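You operate a simulated robot arm through the tools that you are given. There is no shell and no other tool.

You run a simulated robot arm. Do the job below in one go: nothing can be reset, and whatever is moved stays where it is left.

TASK
Set the controls near the top of the wooden bench. At the end: the switch of the grey dock is switched on; the light button of the green meter is switched off; the dial of the green meter is turned to volts; the switch of the teal charger is switched on; whatever was shut is shut again. Leave all else as you found it, and nothing knocked over.
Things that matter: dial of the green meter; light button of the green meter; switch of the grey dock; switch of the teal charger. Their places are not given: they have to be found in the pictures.

The check looks at the end state, three seconds after you hand in, the way a careful person would. Anything else that was tipped, shoved, dropped, spilled or broken makes it a failure.

THE ROBOT
A 7-joint arm with a two-finger gripper, fixed in place. Base frame: the origin is at the foot of the arm, x ahead of it, y to its left, z up; the work surface is at about z = 0. Readings come in mm, degrees, newtons and seconds.
With the tool pointing down near the work surface it reaches from about 260 to 600 mm from the base axis. Its first joint turns from -143.0 to 143.0 degrees. Payload 1.08 kg.
Tool frame: the origin (TCP) lies between the finger pads and is the grasp point; the fingertips stand 16 mm ahead of it; z points along the fingers, y is the line along which they close. The gripper opens to 88 mm; its body begins 58 mm behind the TCP.
Orientation is that of the tool frame in the base frame, as a unit quaternion [x, y, z, w]. With the fingers straight down and closing along the base's y, the tool's x points along the base's -x, its y along +y and its z along -z.

THE INTERFACE
- The arm moves only by the tool move_arm. Its argument "plan" is a list of rows, each a list of 7 numbers: the shift along the tool's x, y, z in mm, then the turn, a rotation vector about the tool's x, y, z in degrees, then the opening, from 0 (shut) to 1 (fully open). In form: [[tx, ty, tz, wx, wy, wz, grip], ...]. A call has 1 to 20 rows; each row is the pose to reach, as a shift and turn from the pose commanded when the call began, along the tool's axes at that moment. Rows are played at 5 a second. More than 50 mm and 8.6 degrees between two rows, or a gripper value outside its range, and nothing of the call is played. Where a pose cannot be reached the arm comes as near as it can. A force on the tool above 40 N (or 10 N above the force at the start of the call, whichever is more), or a blocked arm, ends the call early, and 0.2 s more pass. Each finger travels about 186.7 mm/s and halts on what it meets, pressing with about 20 N; the grip force reading is that of the motor and also rises with nothing between the fingers. The clock runs only during rows and for 0.2 s after the last one: add rows that repeat a pose to give the fingers time. The reply holds the time, the measured pose of the TCP, the force on the tool along the base axes, the opening and the grip force, in the units named above and with some noise, with the torque about the TCP (base axes, N m) and any sound that the robot's microphone picked up, and new pictures: "show" is both (left out), scene, wrist or none.
- Cameras (640 x 400 px; columns grow to the right, rows downward): "scene" is fixed at [50.1, -649.6, 795.7]; the picture's right is [0.92, -0.40, 0.00], its down [-0.21, -0.48, -0.85] and it looks along [0.34, 0.79, -0.52] (base axes); focal length 376 px, centre (320, 200). "wrist" rides on the gripper at [82, -8, -92] in the tool frame; the picture's right is [0.10, 0.99, 0.00], its down [-0.70, 0.07, -0.71] and it looks along [-0.71, 0.07, 0.70] (tool axes); focal length 256 px, centre (320, 200).
- measure_at(camera, pixels): for up to 12 pixels [column, row] of the newest picture of that camera ("zoom" is the newest enlarged one), the place [x, y, z] in the base frame of the surface seen there, good to about 2 mm. It takes no simulated time.
- zoom(camera, box): a new picture of the part [left, top, right, bottom] of that camera's present view, enlarged. It takes no simulated time.
- job_done(): hands the job in; it is judged then, once.

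Unless the task says otherwise, let go and move clear before handing in.

The tools are called after "Emit:" as a command line: name --pt "numbers of a row" for each row, then --argument value for the rest, lists and objects as JSON in quotes. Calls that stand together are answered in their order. move_arm: Moves the arm, as the interface text tells. Its arguments: {"type":"object","properties":{"plan":{"type":"array"},"show":{"type":"string","enum":["both","scene","wrist","none"]}},"required":["plan"]} The other tools are called the same way: measure_at (camera, pixels) gives the place of the surface under pixels of a picture; zoom (camera, box) takes an enlarged picture of a part of a camera's view; job_done () hands the job in.

At the start:

```text
time_s: 0.0
position: [322.8, 249.5, 360.2]
tool_rot: [0.001, 1.0, 0.0, 0.0]
wrist_force: [-0.5, 1.0, 0.8]
ft_torque: [0.02, 0.0, -0.02]
opening: 88.1
finger_force: 0.0
```

scene: 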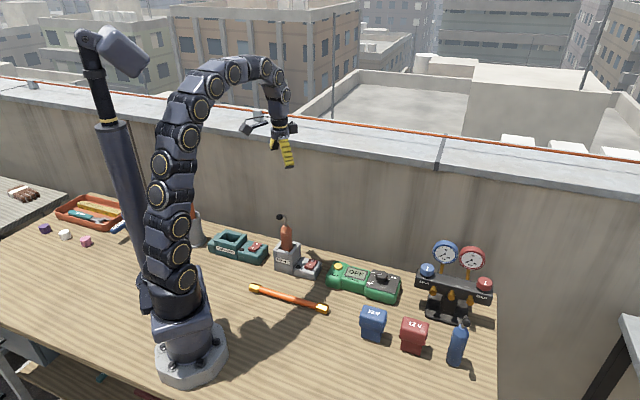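
wrist: 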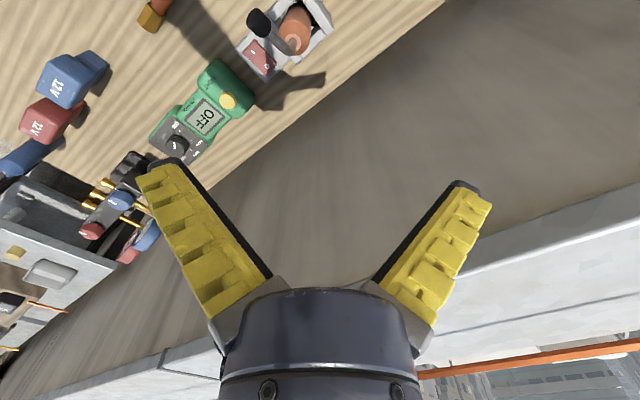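

The scene shows the teal charger near (238,247), the grey dock near (297,260) and the green meter near (365,282). I'll enlarge these before moving.

Emit:
zoom --camera "scene" --box '[190, 200, 420, 340]'

Emit:
zoom --camera "wrist" --box '[130, 0, 350, 180]'

```text
2.78 times, centred on (305, 270) of scene
```

zoom: 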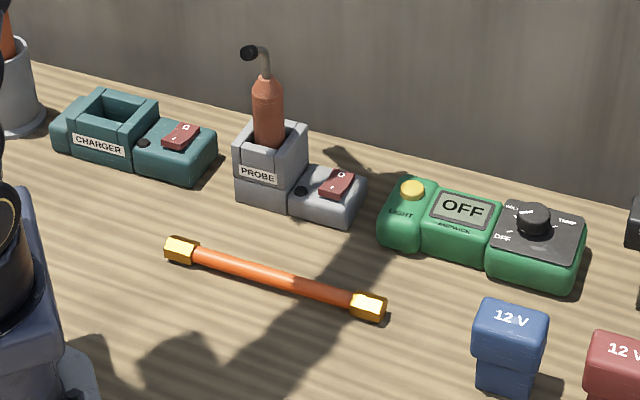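

```text
2.22 times, centred on (240, 90) of wrist
```

zoom: 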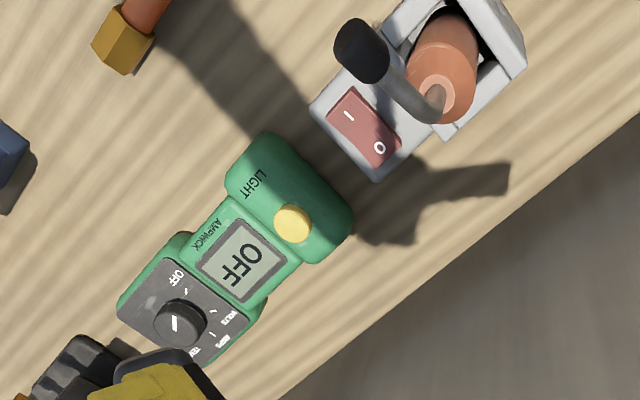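

The wrist view shows the meter's dial at zoom (180,323), light button at (293,222) and the dock's rocker with its 1 and 0 marks. I'll measure all of these.

Emit:
measure_at --camera "zoom" --pixels '[[180, 316], [178, 277], [232, 321], [195, 352], [293, 218], [346, 105], [382, 150], [365, 128], [245, 150], [345, 235], [362, 50], [440, 95]]'

Emit:
measure_at --camera "scene" --pixels '[[255, 246], [253, 250], [257, 245], [241, 251], [243, 262], [264, 264], [268, 250], [313, 260], [309, 268], [381, 275], [338, 266], [287, 245]]'

Emit:
zoom --camera "scene" --box '[320, 250, 410, 310]'

```text
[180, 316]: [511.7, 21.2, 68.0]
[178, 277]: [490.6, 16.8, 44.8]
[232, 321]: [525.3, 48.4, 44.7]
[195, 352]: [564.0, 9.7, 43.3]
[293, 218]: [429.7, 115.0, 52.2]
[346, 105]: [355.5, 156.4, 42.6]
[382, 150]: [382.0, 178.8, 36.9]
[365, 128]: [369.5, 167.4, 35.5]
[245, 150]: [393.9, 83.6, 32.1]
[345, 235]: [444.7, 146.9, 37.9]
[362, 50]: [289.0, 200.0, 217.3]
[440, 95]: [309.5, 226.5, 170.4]
```

```text
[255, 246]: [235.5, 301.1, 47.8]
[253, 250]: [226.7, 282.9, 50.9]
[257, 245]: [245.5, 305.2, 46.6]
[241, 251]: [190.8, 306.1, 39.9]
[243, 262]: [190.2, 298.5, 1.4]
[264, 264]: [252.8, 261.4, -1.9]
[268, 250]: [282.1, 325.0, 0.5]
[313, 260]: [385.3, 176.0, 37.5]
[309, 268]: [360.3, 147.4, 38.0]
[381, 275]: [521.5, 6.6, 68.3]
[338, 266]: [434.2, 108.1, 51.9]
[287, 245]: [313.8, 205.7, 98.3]
```

```text
6.67 times, centred on (365, 280) of scene
```

zoom: 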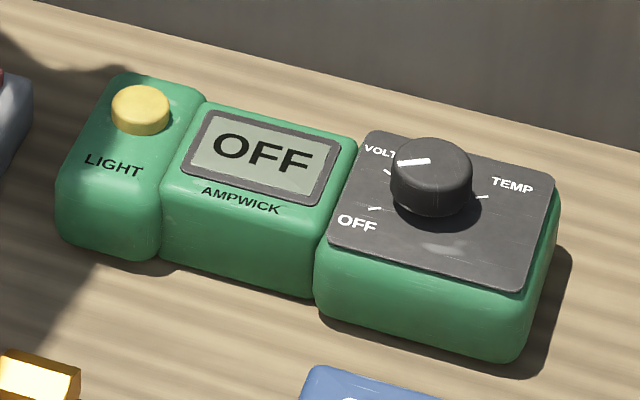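

Pressing needs a closer look at the rocker, button and dial states. The probe standing in the dock reaches z≈217 near (289,200), so I'll travel across high first and then come down to view the meter.

Emit:
move_arm --pt "-11 -38 0 0 0 0 0.5" --pt "-22 -76 0 0 0 0 0" --pt "-33 -114 0 0 0 0 0" --pt "-44 -152 0 0 0 0 0" --pt "-55 -190 0 0 0 0 0" --pt "-65 -226 0 0 0 0 0" --pt "-65 -226 40 0 0 0 0" --pt "-65 -226 80 0 0 0 0" --pt "-65 -226 120 0 0 0 0" --pt "-65 -226 160 0 0 0 0" --pt "-65 -226 180 0 0 0 0"

```text
time_s: 2.4
position: [389.3, 24.1, 179.5]
tool_rot: [0.0, 1.0, 0.0, 0.0]
wrist_force: [-0.2, 0.3, -0.6]
ft_torque: [0.03, -0.02, 0.02]
opening: 0.1
finger_force: 20.0
```

scene: 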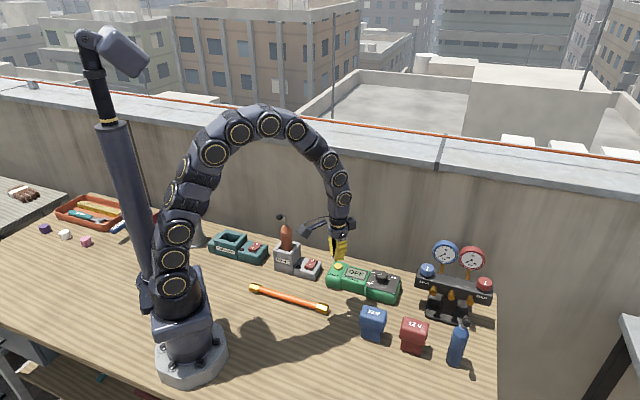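
wrist: 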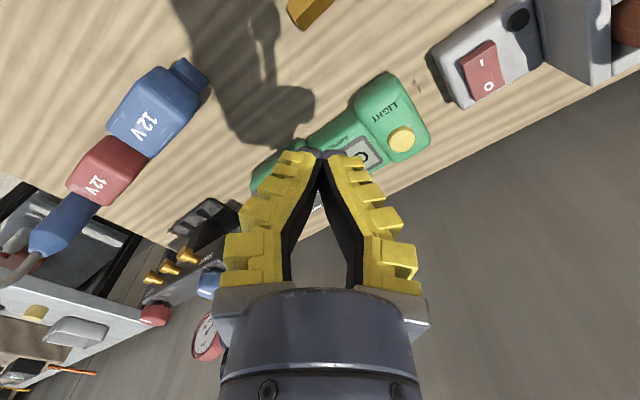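

The fingers hide the dial, so I'll shift sideways by +80 mm in y to clear the view of the meter.

Emit:
move_arm --pt "0 40 0 0 0 0 0" --pt "0 80 0 0 0 0 0" --show "wrist"

Emit:
zoom --camera "wrist" --box '[180, 60, 400, 220]'

```text
time_s: 3.0
position: [388.1, 103.3, 179.6]
tool_rot: [0.0, 1.0, 0.0, 0.0]
wrist_force: [0.3, 0.1, 0.5]
ft_torque: [0.02, -0.03, 0.01]
opening: 0.1
finger_force: 19.4
```

wrist: 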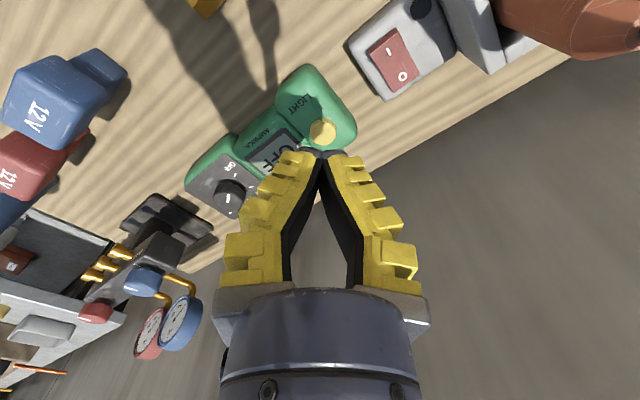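

```text
2.50 times, centred on (290, 140) of wrist
```

zoom: 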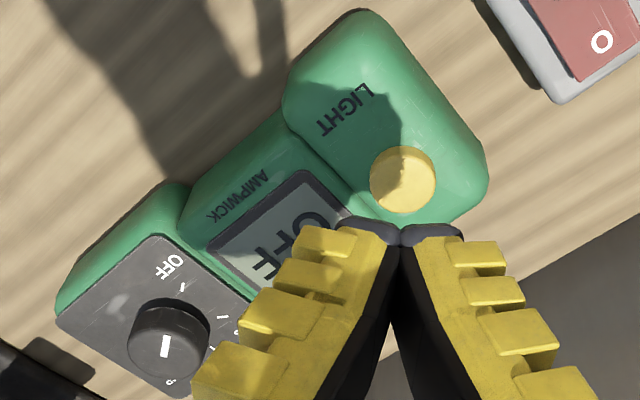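

The knob is partly hidden by the fingers at zoom (230,340). I'll move above the meter and yaw 40° so the camera looks square-on from the bench front.

Emit:
move_arm --pt "-16 -8 -8 0 0 -8 0" --pt "-32 -16 -16 0 0 -16 0" --pt "-48 -24 -20 0 0 -24 0" --pt "-64 -31 -20 0 0 -32 0" --pt "-82 -38 -20 0 0 -40 0" --pt "-82 -38 -20 0 0 -40 0"

Emit:
zoom --camera "wrist" --box '[200, 0, 440, 150]'

```text
time_s: 4.4
position: [469.7, 65.1, 199.2]
tool_rot: [-0.343, 0.939, 0.0, 0.0]
wrist_force: [0.0, -0.3, 0.2]
ft_torque: [-0.01, -0.03, 0.02]
opening: 0.0
finger_force: 20.3
```

scene: 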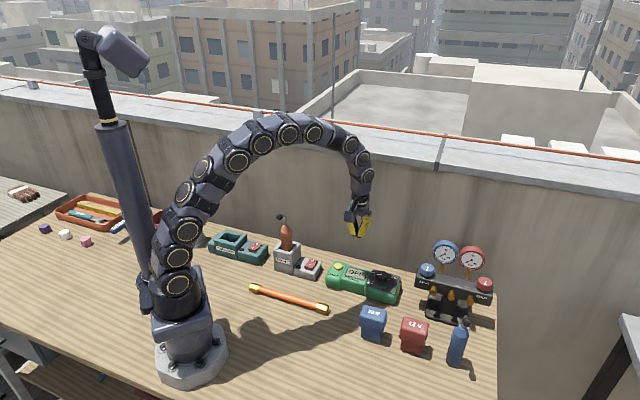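
wrist: 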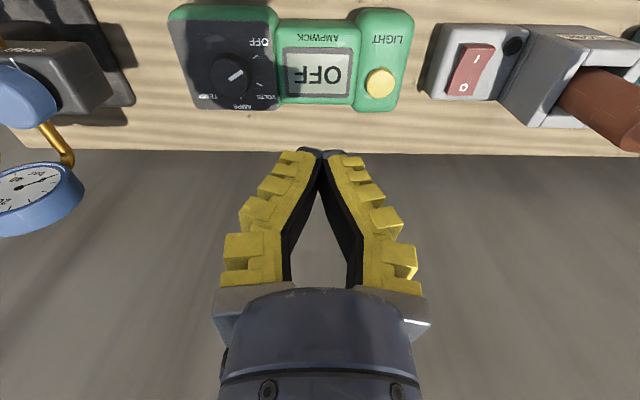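

```text
2.67 times, centred on (320, 75) of wrist
```

zoom: 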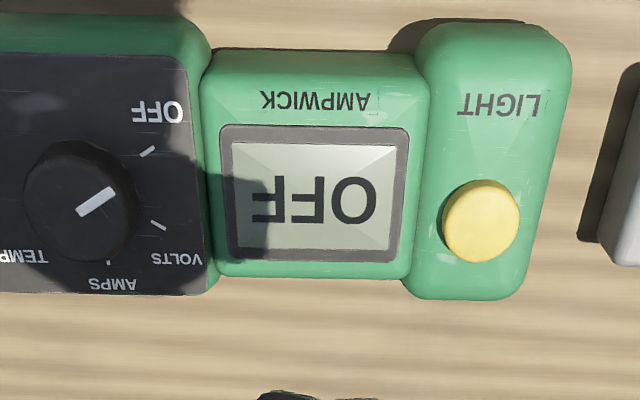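

The dial is now clear: pointer at zoom (98,202) aims at OFF tick (148,151), and the VOLTS tick is at (158,225). I'll enlarge the dial and measure positions.

Emit:
zoom --camera "wrist" --box '[160, 10, 290, 125]'

```text
3.48 times, centred on (225, 68) of wrist
```

zoom: 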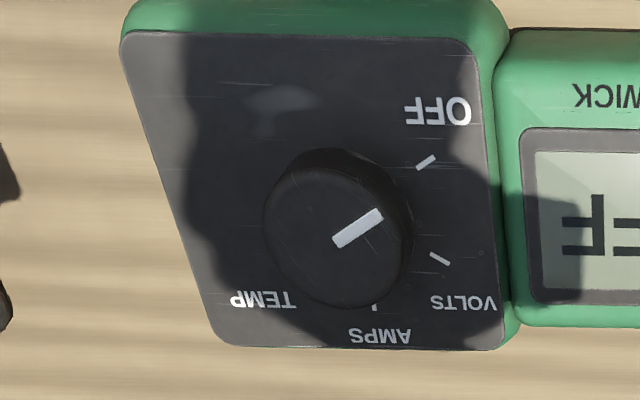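

Emit:
measure_at --camera "zoom" --pixels '[[426, 162], [440, 258], [375, 307], [325, 238], [340, 241], [378, 215], [275, 238], [395, 238], [325, 170], [325, 295], [430, 200], [150, 60]]'

Emit:
measure_at --camera "wrist" --pixels '[[380, 83], [369, 84], [391, 84], [380, 70], [380, 96], [400, 60], [475, 50], [463, 87], [492, 48], [450, 92], [507, 46], [320, 70]]'

```text
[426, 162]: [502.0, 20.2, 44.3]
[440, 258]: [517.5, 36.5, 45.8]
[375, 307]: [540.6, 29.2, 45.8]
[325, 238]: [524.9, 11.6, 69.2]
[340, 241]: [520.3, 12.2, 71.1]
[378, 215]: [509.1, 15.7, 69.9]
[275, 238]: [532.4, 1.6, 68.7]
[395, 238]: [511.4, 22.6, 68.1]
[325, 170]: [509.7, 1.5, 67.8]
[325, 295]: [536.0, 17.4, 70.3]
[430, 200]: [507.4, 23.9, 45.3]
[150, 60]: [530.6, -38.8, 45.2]
```

```text
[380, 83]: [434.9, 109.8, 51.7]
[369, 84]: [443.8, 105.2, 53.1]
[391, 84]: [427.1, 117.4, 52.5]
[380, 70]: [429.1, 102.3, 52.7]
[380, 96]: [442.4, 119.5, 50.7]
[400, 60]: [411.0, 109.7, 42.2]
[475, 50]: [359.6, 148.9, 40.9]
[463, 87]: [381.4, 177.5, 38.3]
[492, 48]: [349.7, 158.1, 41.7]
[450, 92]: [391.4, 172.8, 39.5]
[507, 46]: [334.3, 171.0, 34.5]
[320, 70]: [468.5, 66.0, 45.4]
```

The knob sits at about (522,11) with top z≈70; OFF to VOLTS is about 55° clockwise from above. Next I'll look closely at the light button, dock rocker and the gauge stand near the dial for clearance.

Emit:
zoom --camera "wrist" --box '[340, 0, 430, 120]'

Emit:
zoom --camera "wrist" --box '[410, 10, 540, 120]'

Emit:
measure_at --camera "wrist" --pixels '[[105, 80], [130, 90], [60, 80], [40, 55], [60, 150], [40, 200], [110, 30], [15, 90], [590, 85], [545, 80], [540, 30], [250, 150]]'

```text
3.33 times, centred on (385, 60) of wrist
```

zoom: 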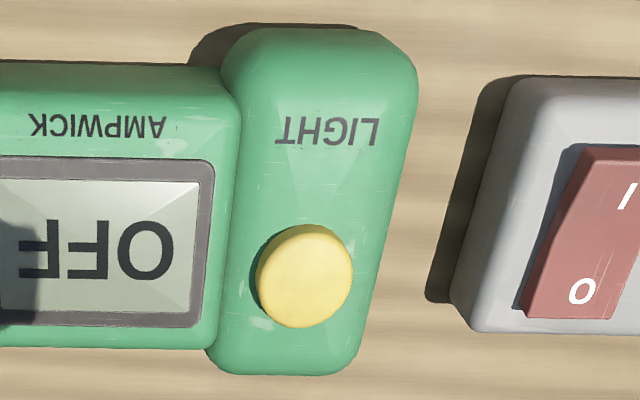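

```text
3.64 times, centred on (475, 65) of wrist
```

zoom: 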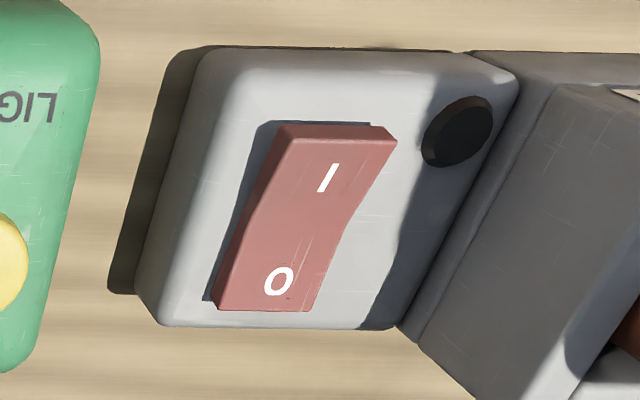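

```text
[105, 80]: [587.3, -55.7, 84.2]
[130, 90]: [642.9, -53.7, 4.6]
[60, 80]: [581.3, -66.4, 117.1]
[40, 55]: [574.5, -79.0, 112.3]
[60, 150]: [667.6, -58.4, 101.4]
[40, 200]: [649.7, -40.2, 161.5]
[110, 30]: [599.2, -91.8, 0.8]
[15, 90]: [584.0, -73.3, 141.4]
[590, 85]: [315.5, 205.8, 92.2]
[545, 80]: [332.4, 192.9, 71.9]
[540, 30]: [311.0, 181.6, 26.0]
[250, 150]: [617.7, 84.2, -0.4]
```

Dock rocker is clearly at "0" (1-end raised), and the gauge stand is ≥90 mm from the knob, so a top-down grip is clear. I'll move above the knob with the gripper partly open and stop at z≈115 to check alignment.

Emit:
move_arm --pt "-3 -38 0 0 0 0 0.3" --pt "-5.7 -75.4 0 0 0 0 0.62" --pt "-5.7 -75.4 40 0 0 0 0.62" --pt "-5.7 -75.4 80 0 0 0 0.62" --pt "-5.7 -75.4 84 0 0 0 0.62"

Emit:
zoom --camera "scene" --box '[320, 200, 440, 310]'

```text
time_s: 5.6
position: [524.2, 11.6, 114.9]
tool_rot: [-0.342, 0.94, 0.0, 0.001]
wrist_force: [-1.7, 0.9, 0.8]
ft_torque: [0.0, -0.02, -0.05]
opening: 58.9
finger_force: 3.1
```

scene: 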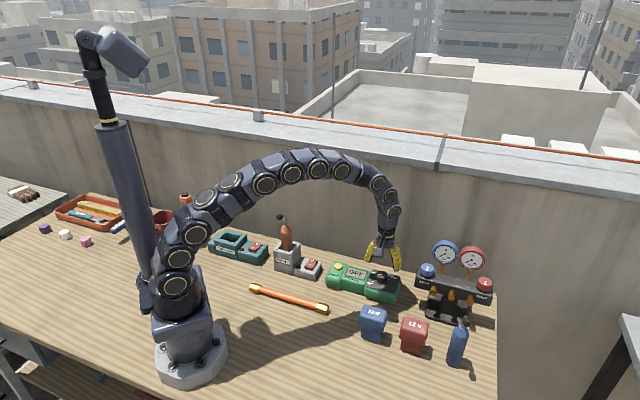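
wrist: 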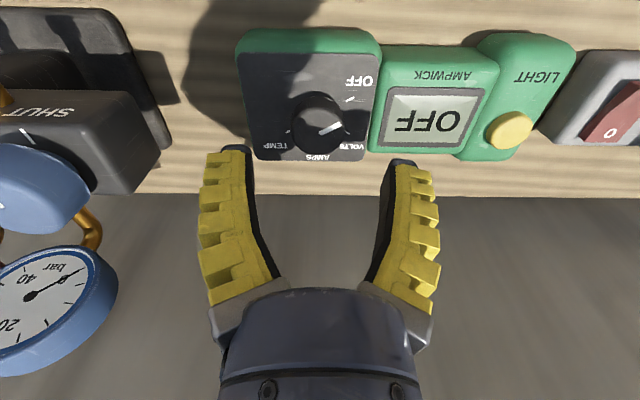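

```text
3.64 times, centred on (380, 255) of scene
```

zoom: 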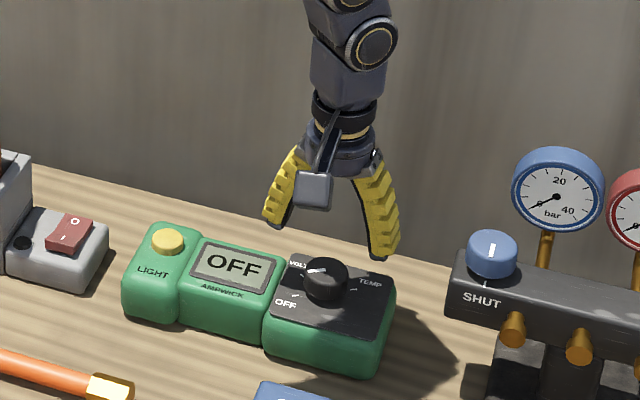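

The gripper is above the dial at (524,12,115), opening 59 mm. I'll measure the knob's edges in this nearer view to centre precisely.

Emit:
zoom --camera "wrist" --box '[230, 50, 390, 170]'

Emit:
measure_at --camera "wrist" --pixels '[[294, 120], [300, 120], [310, 120], [335, 120], [340, 120], [317, 98], [317, 105], [317, 140], [317, 148], [358, 99], [348, 147], [322, 132]]'

```text
3.33 times, centred on (310, 110) of wrist
```

zoom: 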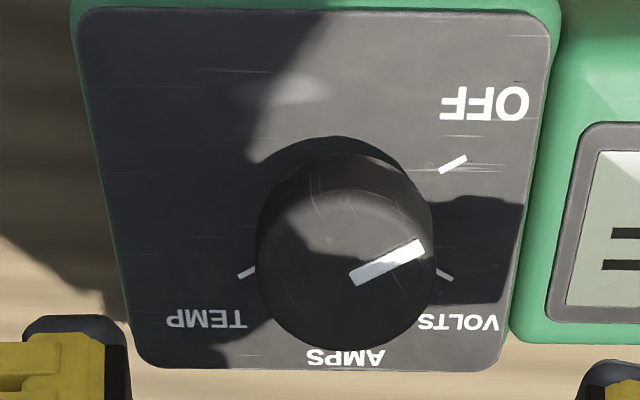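

```text
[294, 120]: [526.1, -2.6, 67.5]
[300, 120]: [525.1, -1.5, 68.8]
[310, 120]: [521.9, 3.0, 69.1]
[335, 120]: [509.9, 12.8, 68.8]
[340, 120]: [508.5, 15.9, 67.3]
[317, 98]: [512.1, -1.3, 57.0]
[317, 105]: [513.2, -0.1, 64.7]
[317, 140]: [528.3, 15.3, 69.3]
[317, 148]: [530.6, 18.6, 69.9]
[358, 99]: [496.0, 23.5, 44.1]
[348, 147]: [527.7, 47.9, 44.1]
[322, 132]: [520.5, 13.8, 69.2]
```

Emit:
measure_at --camera "zoom" --pixels '[[262, 262], [430, 262], [345, 345], [345, 335], [345, 262], [345, 190], [345, 205], [290, 315], [405, 315], [247, 272], [452, 164], [444, 275]]'

```text
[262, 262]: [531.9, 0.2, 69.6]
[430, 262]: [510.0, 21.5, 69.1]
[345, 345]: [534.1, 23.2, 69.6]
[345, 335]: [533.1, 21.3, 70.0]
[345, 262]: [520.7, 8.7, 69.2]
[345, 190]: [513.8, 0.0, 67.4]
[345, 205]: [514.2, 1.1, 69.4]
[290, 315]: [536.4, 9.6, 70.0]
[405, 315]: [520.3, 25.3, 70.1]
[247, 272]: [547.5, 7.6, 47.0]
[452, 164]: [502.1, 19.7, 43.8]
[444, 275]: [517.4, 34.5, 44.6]
```

Knob centre fits to about (523,11.5), radius 15.5, matching the commanded TCP. I'll descend so the fingertips reach z≈52 (plate is at 44.5) and close on the knob.

Emit:
move_arm --pt "0 0 25 0 0 0 0.62" --pt "0 0 40 0 0 0 0.62" --pt "0 0 47 0 0 0 0.62" --pt "0 0 47 0 0 0 0.45" --pt "0 0 47 0 0 0 0.2" --pt "0 0 47 0 0 0 0.2"

```text
time_s: 7.0
position: [524.2, 11.6, 69.7]
tool_rot: [-0.342, 0.94, 0.0, 0.001]
wrist_force: [0.9, -2.2, 8.5]
ft_torque: [0.1, -0.15, -0.07]
opening: 25.5
finger_force: 19.5
```

scene: 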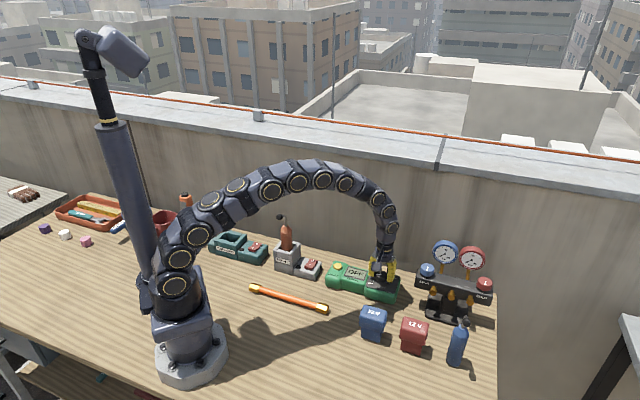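
wrist: 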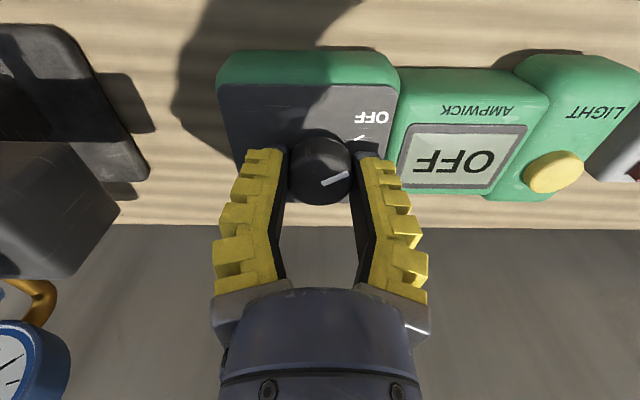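

The fingers hold the knob (opening 25.5 mm, 19.5 N). I'll turn clockwise from above (tool wz positive) by 56° towards VOLTS.

Emit:
move_arm --pt "0 0 0 0 0 7 0.2" --pt "0 0 0 0 0 14 0.2" --pt "0 0 0 0 0 21 0.2" --pt "0 0 0 0 0 28 0.2" --pt "0 0 0 0 0 35 0.2" --pt "0 0 0 0 0 42 0.2" --pt "0 0 0 0 0 49 0.2" --pt "0 0 0 0 0 56 0.2" --pt "0 0 0 0 0 56 0.2"

Emit:
zoom --camera "wrist" --box '[230, 60, 450, 220]'

```text
time_s: 9.0
position: [524.7, 10.3, 70.0]
tool_rot: [0.14, 0.99, -0.001, 0.0]
wrist_force: [-1.1, 12.2, 10.0]
ft_torque: [0.03, -0.2, 0.01]
opening: 24.6
finger_force: 20.3
```

scene: 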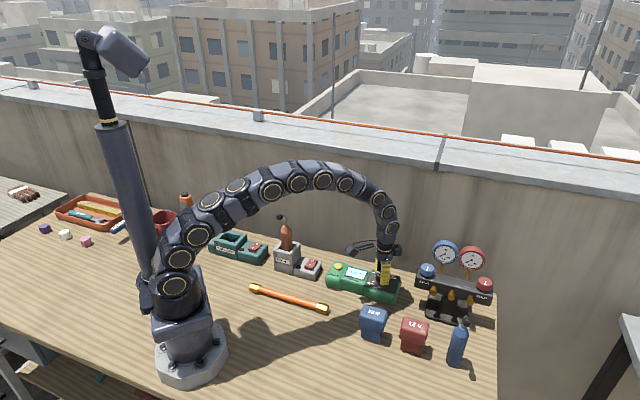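
wrist: 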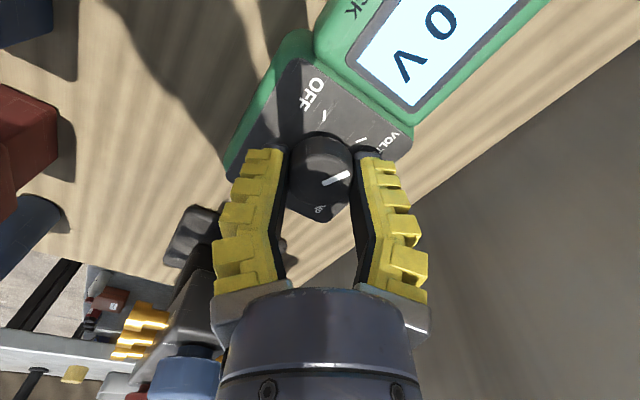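

```text
2.50 times, centred on (340, 140) of wrist
```

zoom: 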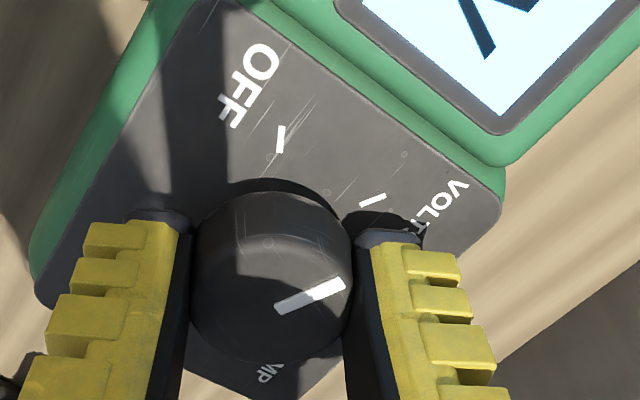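

The display now reads "0 V" and its backlight is lit, so the dial is on volts and the light is currently on. I'll open the fingers and rise straight up.

Emit:
move_arm --pt "0 0 0 0 0 0 0.35" --pt "0 0 0 0 0 0 0.55" --pt "0 0 0 0 0 0 0.6" --pt "0 0 -30 0 0 0 0.6" --pt "0 0 -70 0 0 0 0.6" --pt "0 0 -110 0 0 0 0.3" --pt "0 0 -110 0 0 0 0"

Emit:
zoom --camera "scene" --box '[320, 250, 410, 310]'

```text
time_s: 10.6
position: [526.3, 10.8, 178.2]
tool_rot: [0.139, 0.99, 0.0, 0.0]
wrist_force: [-0.7, 1.3, -0.2]
ft_torque: [0.0, -0.02, 0.02]
opening: 0.3
finger_force: 19.8
```

scene: 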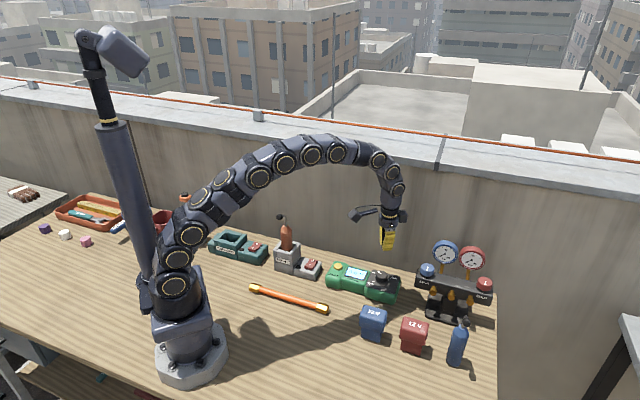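
wrist: 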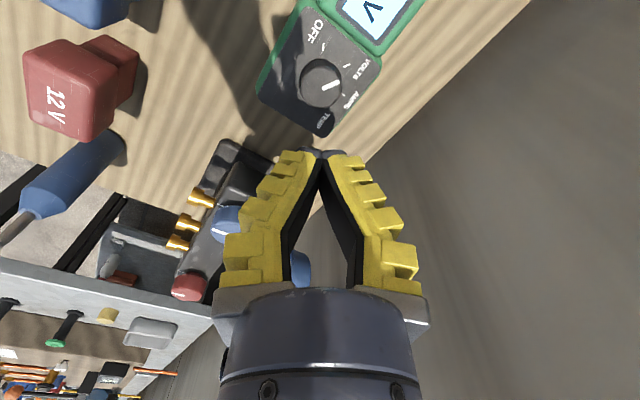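

```text
6.67 times, centred on (365, 280) of scene
```

zoom: 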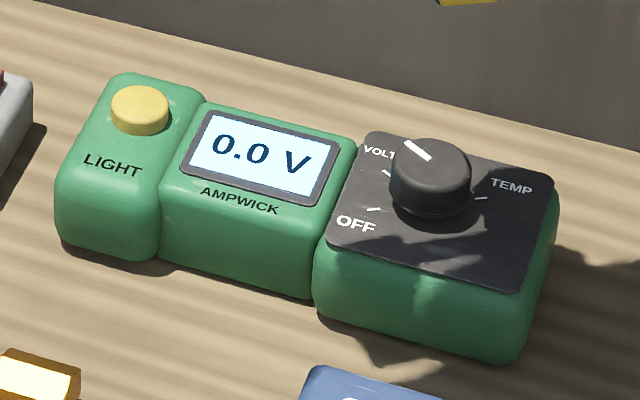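

The meter hasn't shifted and reads 0.0 V with a bright backlight, so the light still needs switching off. I'll move over the yellow button at about (435,111), yawing back to the square view.

Emit:
move_arm --pt "15.9 10.2 5 0 0 -8 0" --pt "31.8 20.4 10 0 0 -16 0" --pt "47.7 30.6 15 0 0 -24 0" --pt "63.7 40.8 20 0 0 -32 0" --pt "79.6 51.0 25 0 0 -40 0" --pt "95.5 61.2 35 0 0 -48 0" --pt "111.4 71.4 49 0 0 -56 0" --pt "111.4 71.4 49 0 0 -56 0"

Emit:
zoom --camera "wrist" --box '[220, 60, 420, 200]'

```text
time_s: 12.4
position: [434.8, 111.5, 130.9]
tool_rot: [-0.343, 0.939, -0.001, 0.0]
wrist_force: [-0.4, 0.6, -0.1]
ft_torque: [0.0, 0.01, -0.01]
opening: 0.0
finger_force: 19.6
```

scene: 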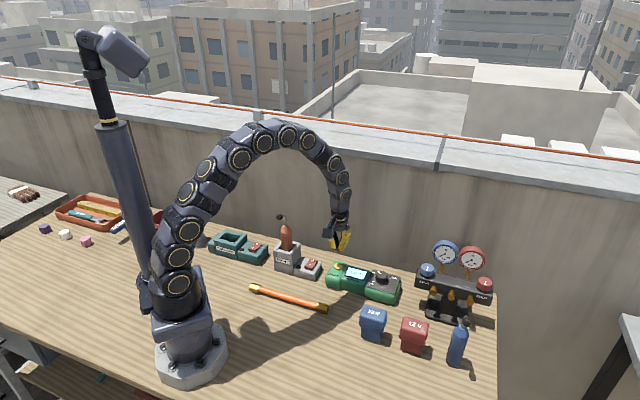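
wrist: 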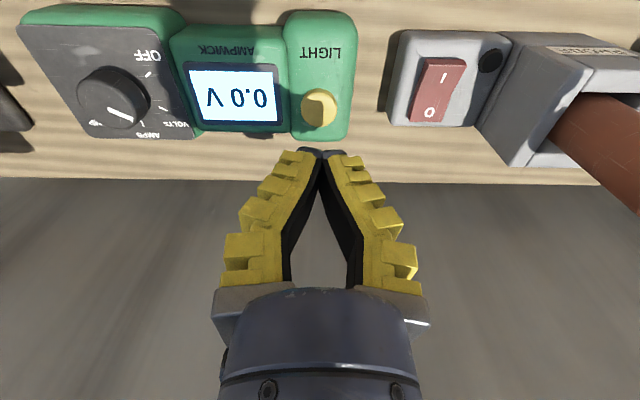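

```text
2.86 times, centred on (320, 130) of wrist
```

zoom: 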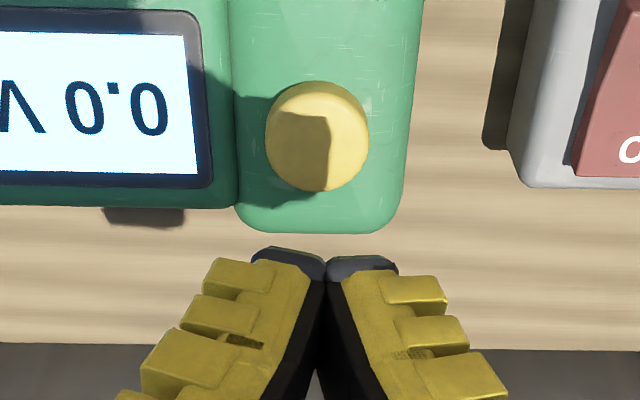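

The button's now at zoom (317,140) right ahead of the fingertips. I'll measure its centre and the dock rocker points from this closer view.

Emit:
measure_at --camera "zoom" --pixels '[[318, 140], [275, 142], [362, 142], [318, 100], [318, 182], [250, 140], [385, 140], [318, 60], [318, 210]]'

Emit:
zoom --camera "wrist" --box '[380, 10, 540, 150]'

```text
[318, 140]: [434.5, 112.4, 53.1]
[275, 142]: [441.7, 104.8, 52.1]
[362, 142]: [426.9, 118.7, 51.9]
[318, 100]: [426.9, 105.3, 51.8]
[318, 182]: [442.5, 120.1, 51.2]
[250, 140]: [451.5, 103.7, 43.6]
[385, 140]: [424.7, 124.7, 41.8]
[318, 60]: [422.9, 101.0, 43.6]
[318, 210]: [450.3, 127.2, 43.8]
```

```text
2.86 times, centred on (460, 80) of wrist
```

zoom: 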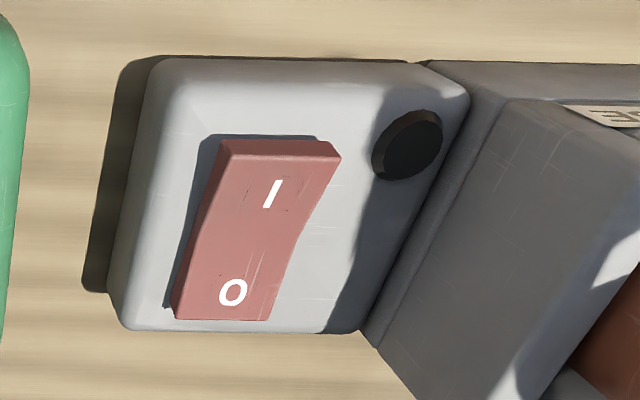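

Emit:
measure_at --camera "zoom" --pixels '[[230, 147], [325, 150], [280, 150], [270, 195], [235, 292], [185, 308], [262, 310], [245, 235], [285, 240], [150, 200], [320, 260], [270, 100]]'

Emit:
measure_at --camera "wrist" --pixels '[[489, 60], [505, 140], [515, 60], [560, 140], [590, 110], [625, 180], [620, 60], [480, 40]]'

```text
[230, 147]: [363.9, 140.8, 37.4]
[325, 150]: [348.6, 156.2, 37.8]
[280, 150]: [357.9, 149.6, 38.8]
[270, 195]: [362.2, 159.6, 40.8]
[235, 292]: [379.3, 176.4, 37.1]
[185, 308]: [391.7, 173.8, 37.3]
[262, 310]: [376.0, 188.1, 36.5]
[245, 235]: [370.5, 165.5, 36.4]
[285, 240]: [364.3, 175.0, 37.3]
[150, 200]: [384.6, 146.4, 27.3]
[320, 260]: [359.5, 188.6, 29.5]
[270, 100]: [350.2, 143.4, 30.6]
```

```text
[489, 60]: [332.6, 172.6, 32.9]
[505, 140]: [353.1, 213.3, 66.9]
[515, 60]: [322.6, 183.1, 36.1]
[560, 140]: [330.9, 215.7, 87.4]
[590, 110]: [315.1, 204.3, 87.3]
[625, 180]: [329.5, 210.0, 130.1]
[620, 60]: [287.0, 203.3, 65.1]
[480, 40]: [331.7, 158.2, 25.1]
```

Button centre is (434.7,112.2), top z≈52, housing at z≈43.5; it needs one press. I'll go down slowly with the closed fingertips, press about 5–6 mm, then lift.

Emit:
move_arm --pt "-0.4 1.5 30 0 0 0 0" --pt "-0.4 1.5 52 0 0 0 0" --pt "-0.4 1.5 60 0 0 0 0" --pt "-0.4 1.5 62 0 0 0 0" --pt "-0.4 1.5 64 0 0 0 0" --pt "-0.4 1.5 66 0 0 0 0"

```text
time_s: 13.8
position: [435.2, 112.6, 64.6]
tool_rot: [-0.342, 0.94, 0.0, 0.001]
wrist_force: [-1.1, 0.4, 1.8]
ft_torque: [-0.05, 0.02, 0.01]
opening: 6.2
finger_force: 19.8
heard: click
```

scene: 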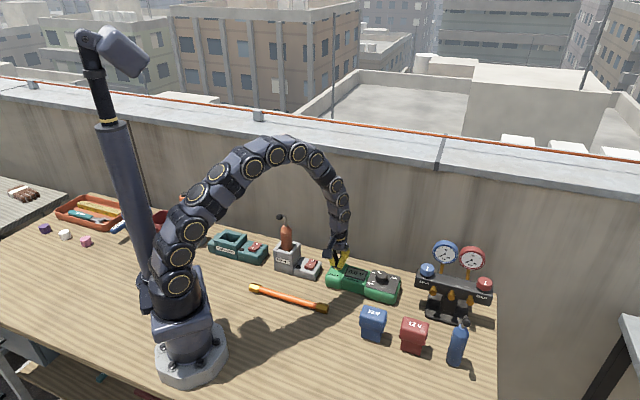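
wrist: 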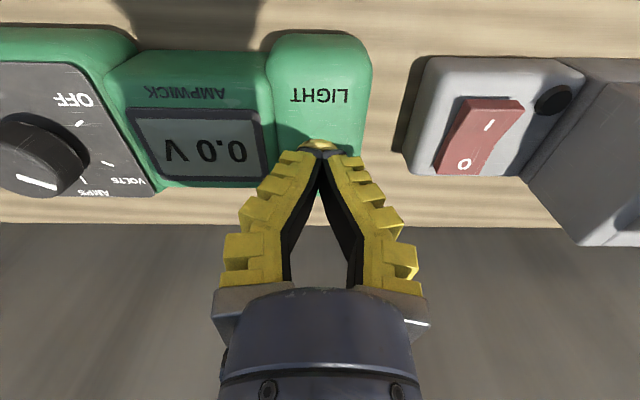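

A click was heard and the backlight at (195,150) has gone out. I'll lift straight up and confirm it stays off.

Emit:
move_arm --pt "0 0 -10 0 0 0 0" --pt "0 0 -40 0 0 0 0" --pt "0 0 -80 0 0 0 0" --pt "0 0 -80 0 0 0 0"

Emit:
zoom --camera "wrist" --box '[100, 0, 400, 170]'

```text
time_s: 14.8
position: [435.6, 112.5, 147.4]
tool_rot: [-0.342, 0.94, 0.0, 0.0]
wrist_force: [0.6, -0.2, 0.8]
ft_torque: [-0.05, 0.0, 0.0]
opening: 0.0
finger_force: 20.0
```

scene: 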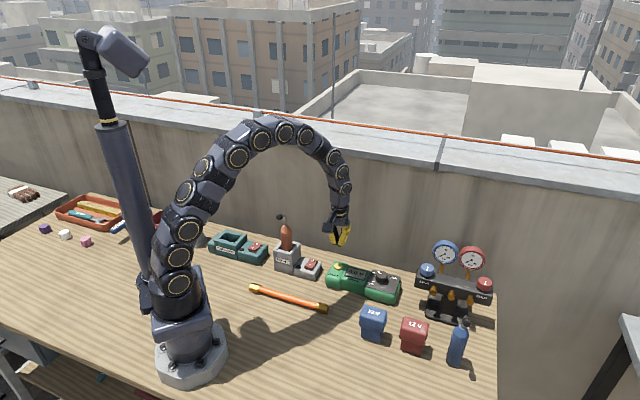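
wrist: 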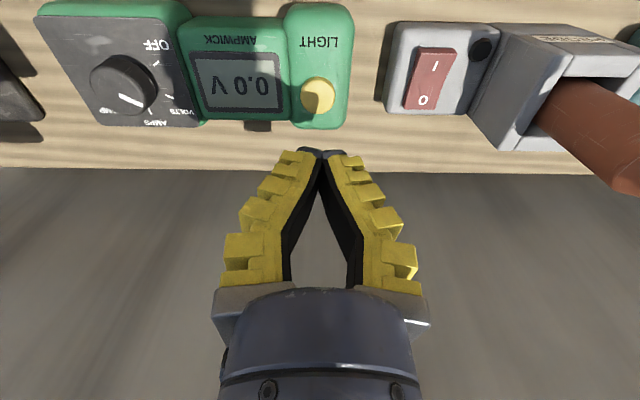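

```text
2.13 times, centred on (250, 85) of wrist
```

zoom: 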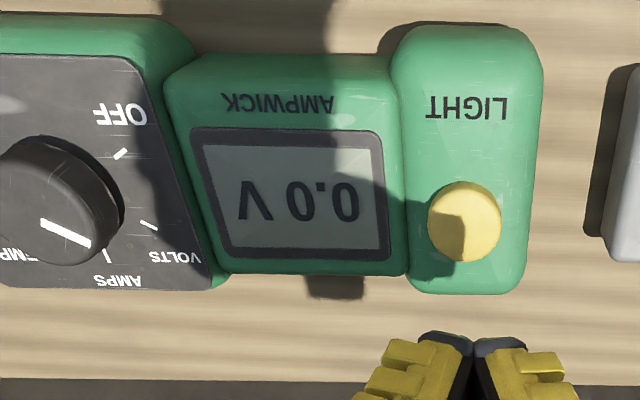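

The light is off and the meter still reads 0.0 V. Next is the grey dock's rocker, whose raised "1" end is near (356,148); I'll move above that half and pause for an alignment check.

Emit:
move_arm --pt "10 26 0 0 0 -4 0" --pt "20 52 0 0 0 -8 0" --pt "29.4 77.4 0 0 0 -8 0" --pt "29.4 77.4 30 0 0 -8 0" --pt "29.4 77.4 55 0 0 -8 0" --pt "29.4 77.4 55 0 0 -8 0"

Emit:
zoom --camera "wrist" --box '[230, 40, 430, 200]'

Emit:
zoom --camera "scene" --box '[240, 180, 370, 300]'

```text
time_s: 16.2
position: [363.6, 153.6, 90.3]
tool_rot: [-0.407, 0.913, -0.001, 0.0]
wrist_force: [-0.7, 0.2, 0.3]
ft_torque: [-0.01, -0.04, 0.01]
opening: 0.0
finger_force: 20.0
```

scene: 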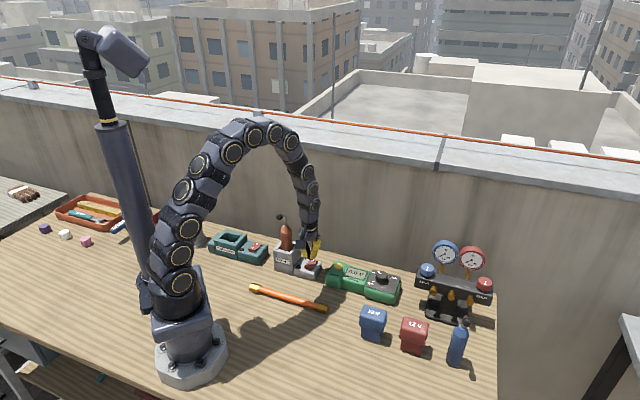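
wrist: 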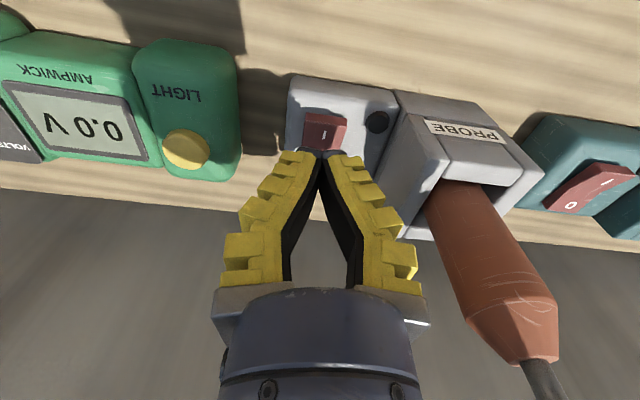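

```text
2.50 times, centred on (330, 120) of wrist
```

zoom: 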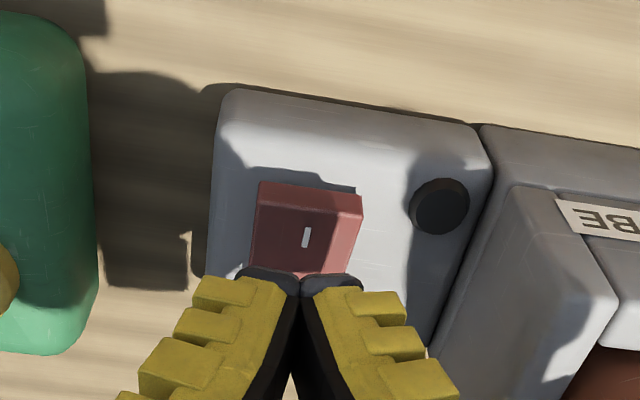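

```text
3.33 times, centred on (305, 240) of scene
```

zoom: 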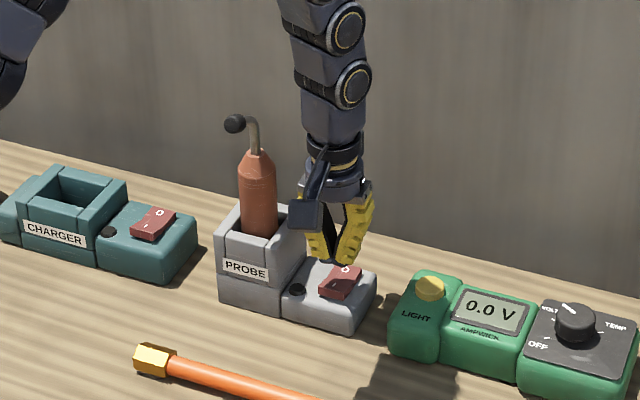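

Emit:
measure_at --camera "wrist" --pixels '[[324, 135], [306, 114], [343, 119], [325, 117], [325, 125], [305, 140], [338, 145], [324, 143], [295, 120], [355, 140]]'

```text
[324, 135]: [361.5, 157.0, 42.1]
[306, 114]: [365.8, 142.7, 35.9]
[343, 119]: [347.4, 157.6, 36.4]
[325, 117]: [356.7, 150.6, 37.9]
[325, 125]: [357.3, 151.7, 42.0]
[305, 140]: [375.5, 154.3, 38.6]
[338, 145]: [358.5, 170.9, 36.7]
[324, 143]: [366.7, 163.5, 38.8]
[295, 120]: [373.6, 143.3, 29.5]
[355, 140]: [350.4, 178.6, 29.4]
```

The "1" mark is at (361.5,157,42) directly under the fingertips, with good clearance to the probe box. I'll press down slowly on this end.

Emit:
move_arm --pt "0 0 20 0 0 0 0" --pt "0 0 28 0 0 0 0" --pt "0 0 31 0 0 0 0" --pt "0 0 33 0 0 0 0" --pt "0 0 35 0 0 0 0" --pt "0 0 37 0 0 0 0"

```text
time_s: 17.6
position: [364.3, 153.4, 54.0]
tool_rot: [-0.406, 0.914, -0.001, 0.001]
wrist_force: [-7.7, 0.1, 31.3]
ft_torque: [0.14, -0.02, 0.18]
opening: 6.0
finger_force: 20.2
```

scene: 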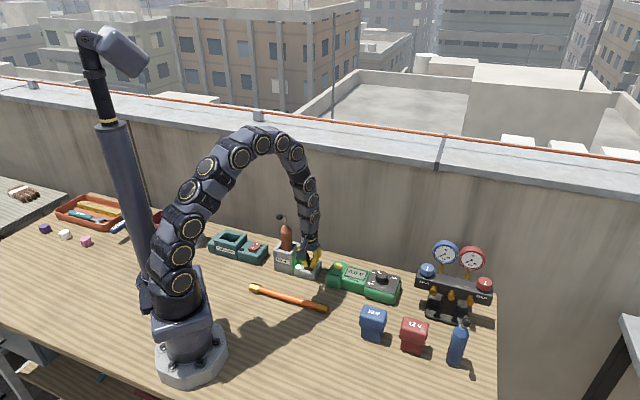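
wrist: 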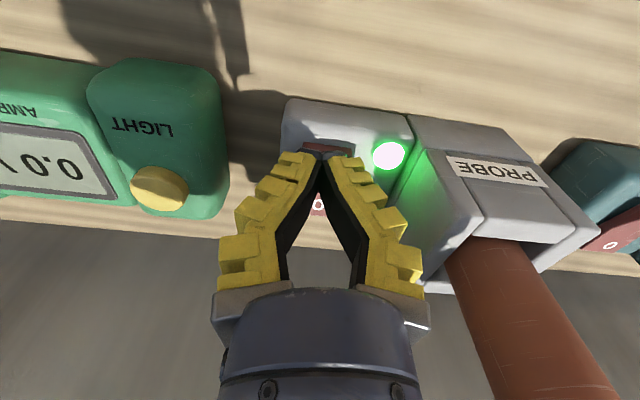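

The dock's lamp at (388,155) is lit green, so the switch has gone over (31 N). I'll lift straight up and verify.

Emit:
move_arm --pt "0 0 30 0 0 0 0" --pt "0 0 10 0 0 0 0" --pt "0 0 -30 0 0 0 0" --pt "0 0 -55 0 0 0 0" --pt "0 0 -55 0 0 0 0"

Emit:
zoom --camera "wrist" --box '[240, 20, 460, 180]'

Emit:
zoom --camera "scene" --box '[190, 200, 420, 340]'

```text
time_s: 17.9
position: [365.2, 152.8, 53.4]
tool_rot: [-0.407, 0.913, 0.001, 0.001]
wrist_force: [-5.4, -2.5, 19.1]
ft_torque: [0.02, -0.01, 0.09]
opening: 6.1
finger_force: 19.8
stopped in row 1: the force on the tool passed its limit at 86 N (the readings are from after the stop); the commanded pose is now the measured one
```

scene: 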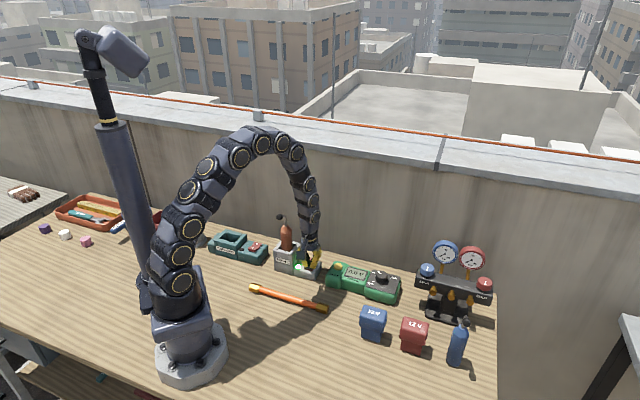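
wrist: 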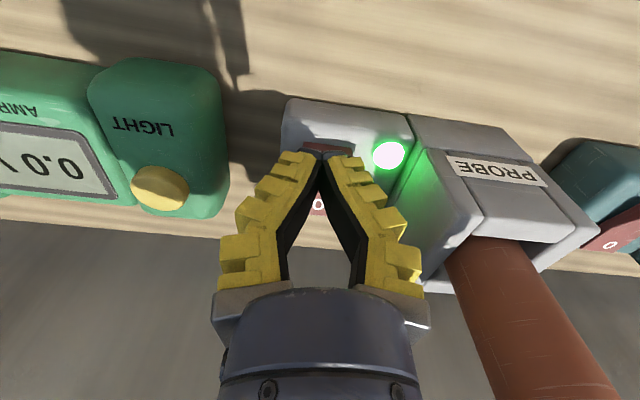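

```text
2.50 times, centred on (350, 100) of wrist
```

zoom: 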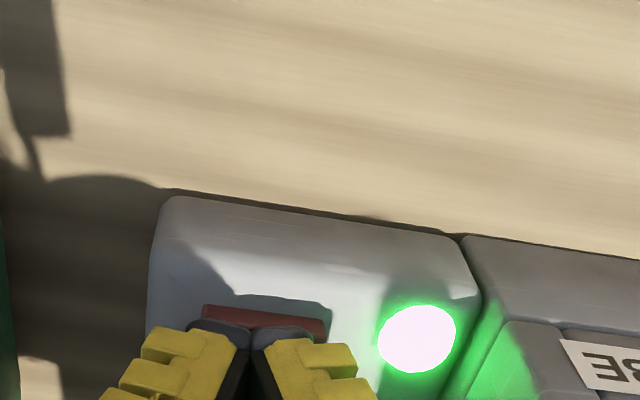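

```text
2.78 times, centred on (305, 270) of scene
```

zoom: 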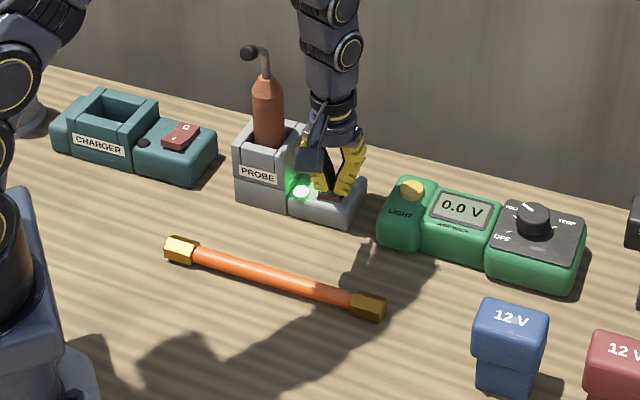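

My first row was wrong: it drove down instead of up, and the call stopped at 86 N. The dock looks unmoved and its lamp is still lit, so I'll now lift properly with negative tool z.

Emit:
move_arm --pt "0 0 -8 0 0 0 0" --pt "0 0 -30 0 0 0 0" --pt "0 0 -70 0 0 0 0" --pt "0 0 -95 0 0 0 0" --pt "0 0 -95 0 0 0 0"

Emit:
zoom --camera "wrist" --box '[240, 0, 460, 160]'

Emit:
zoom --camera "scene" --box '[190, 200, 420, 340]'

```text
time_s: 19.1
position: [362.4, 152.1, 146.3]
tool_rot: [-0.406, 0.914, 0.0, 0.001]
wrist_force: [-0.6, -0.1, -0.3]
ft_torque: [0.0, -0.02, 0.01]
opening: 0.2
finger_force: 19.8
```

scene: 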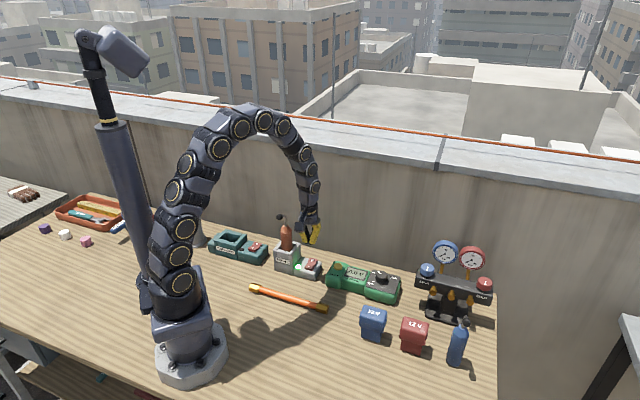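
wrist: 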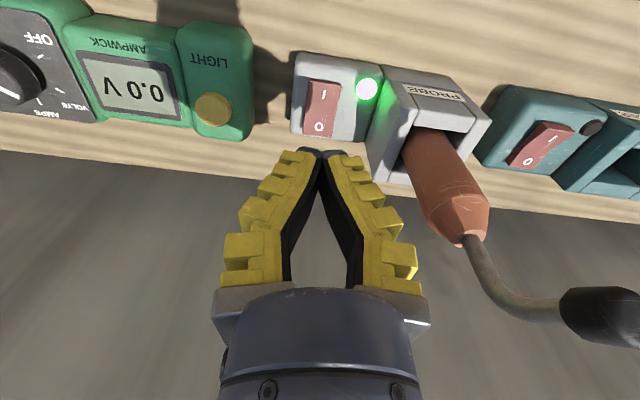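

```text
2.50 times, centred on (350, 80) of wrist
```

zoom: 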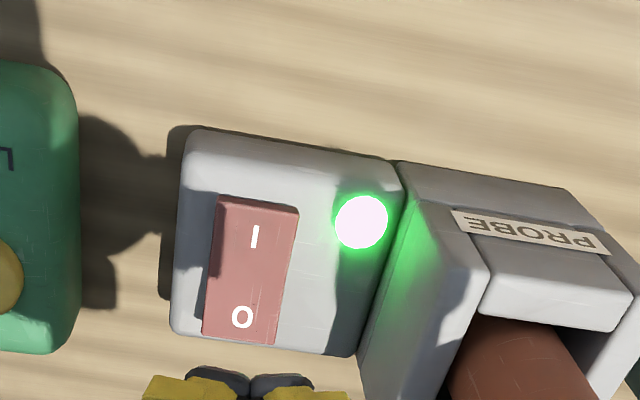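

```text
2.78 times, centred on (305, 270) of scene
```

zoom: 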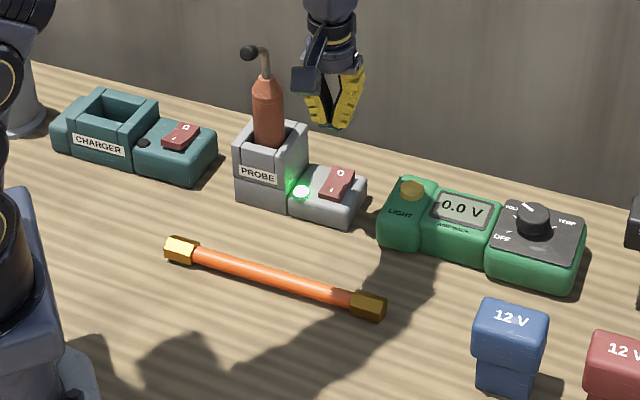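

The dock is on (lamp lit at zoom (361,222)) and everything is in place. The charger's lamp is dark; I'll measure its rocker from this view before travelling over the probe at height.

Emit:
measure_at --camera "wrist" --pixels '[[556, 133], [528, 160], [542, 147], [548, 124], [572, 133], [510, 163], [530, 167], [592, 127], [510, 110], [560, 300], [610, 310], [465, 240]]'

Emit:
zoom --camera "wrist" --box '[460, 70, 640, 200]'

```text
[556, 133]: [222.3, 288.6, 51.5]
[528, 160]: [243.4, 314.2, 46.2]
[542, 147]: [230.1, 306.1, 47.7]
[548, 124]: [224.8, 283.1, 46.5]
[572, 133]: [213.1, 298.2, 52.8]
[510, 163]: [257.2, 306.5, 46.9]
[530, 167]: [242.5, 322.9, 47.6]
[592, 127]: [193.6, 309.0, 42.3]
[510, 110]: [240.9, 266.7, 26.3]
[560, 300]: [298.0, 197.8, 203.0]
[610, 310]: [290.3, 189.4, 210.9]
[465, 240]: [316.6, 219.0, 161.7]
```

```text
3.08 times, centred on (550, 135) of wrist
```

zoom: 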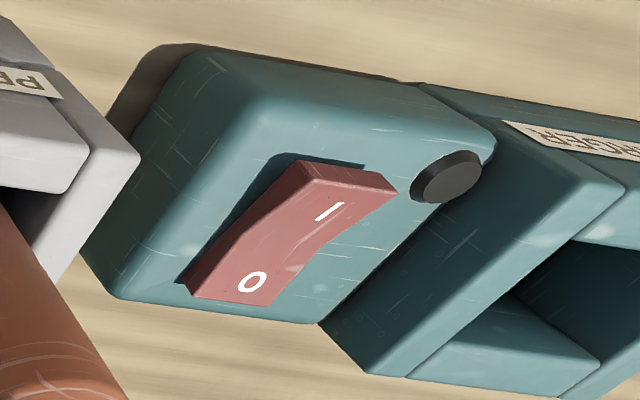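

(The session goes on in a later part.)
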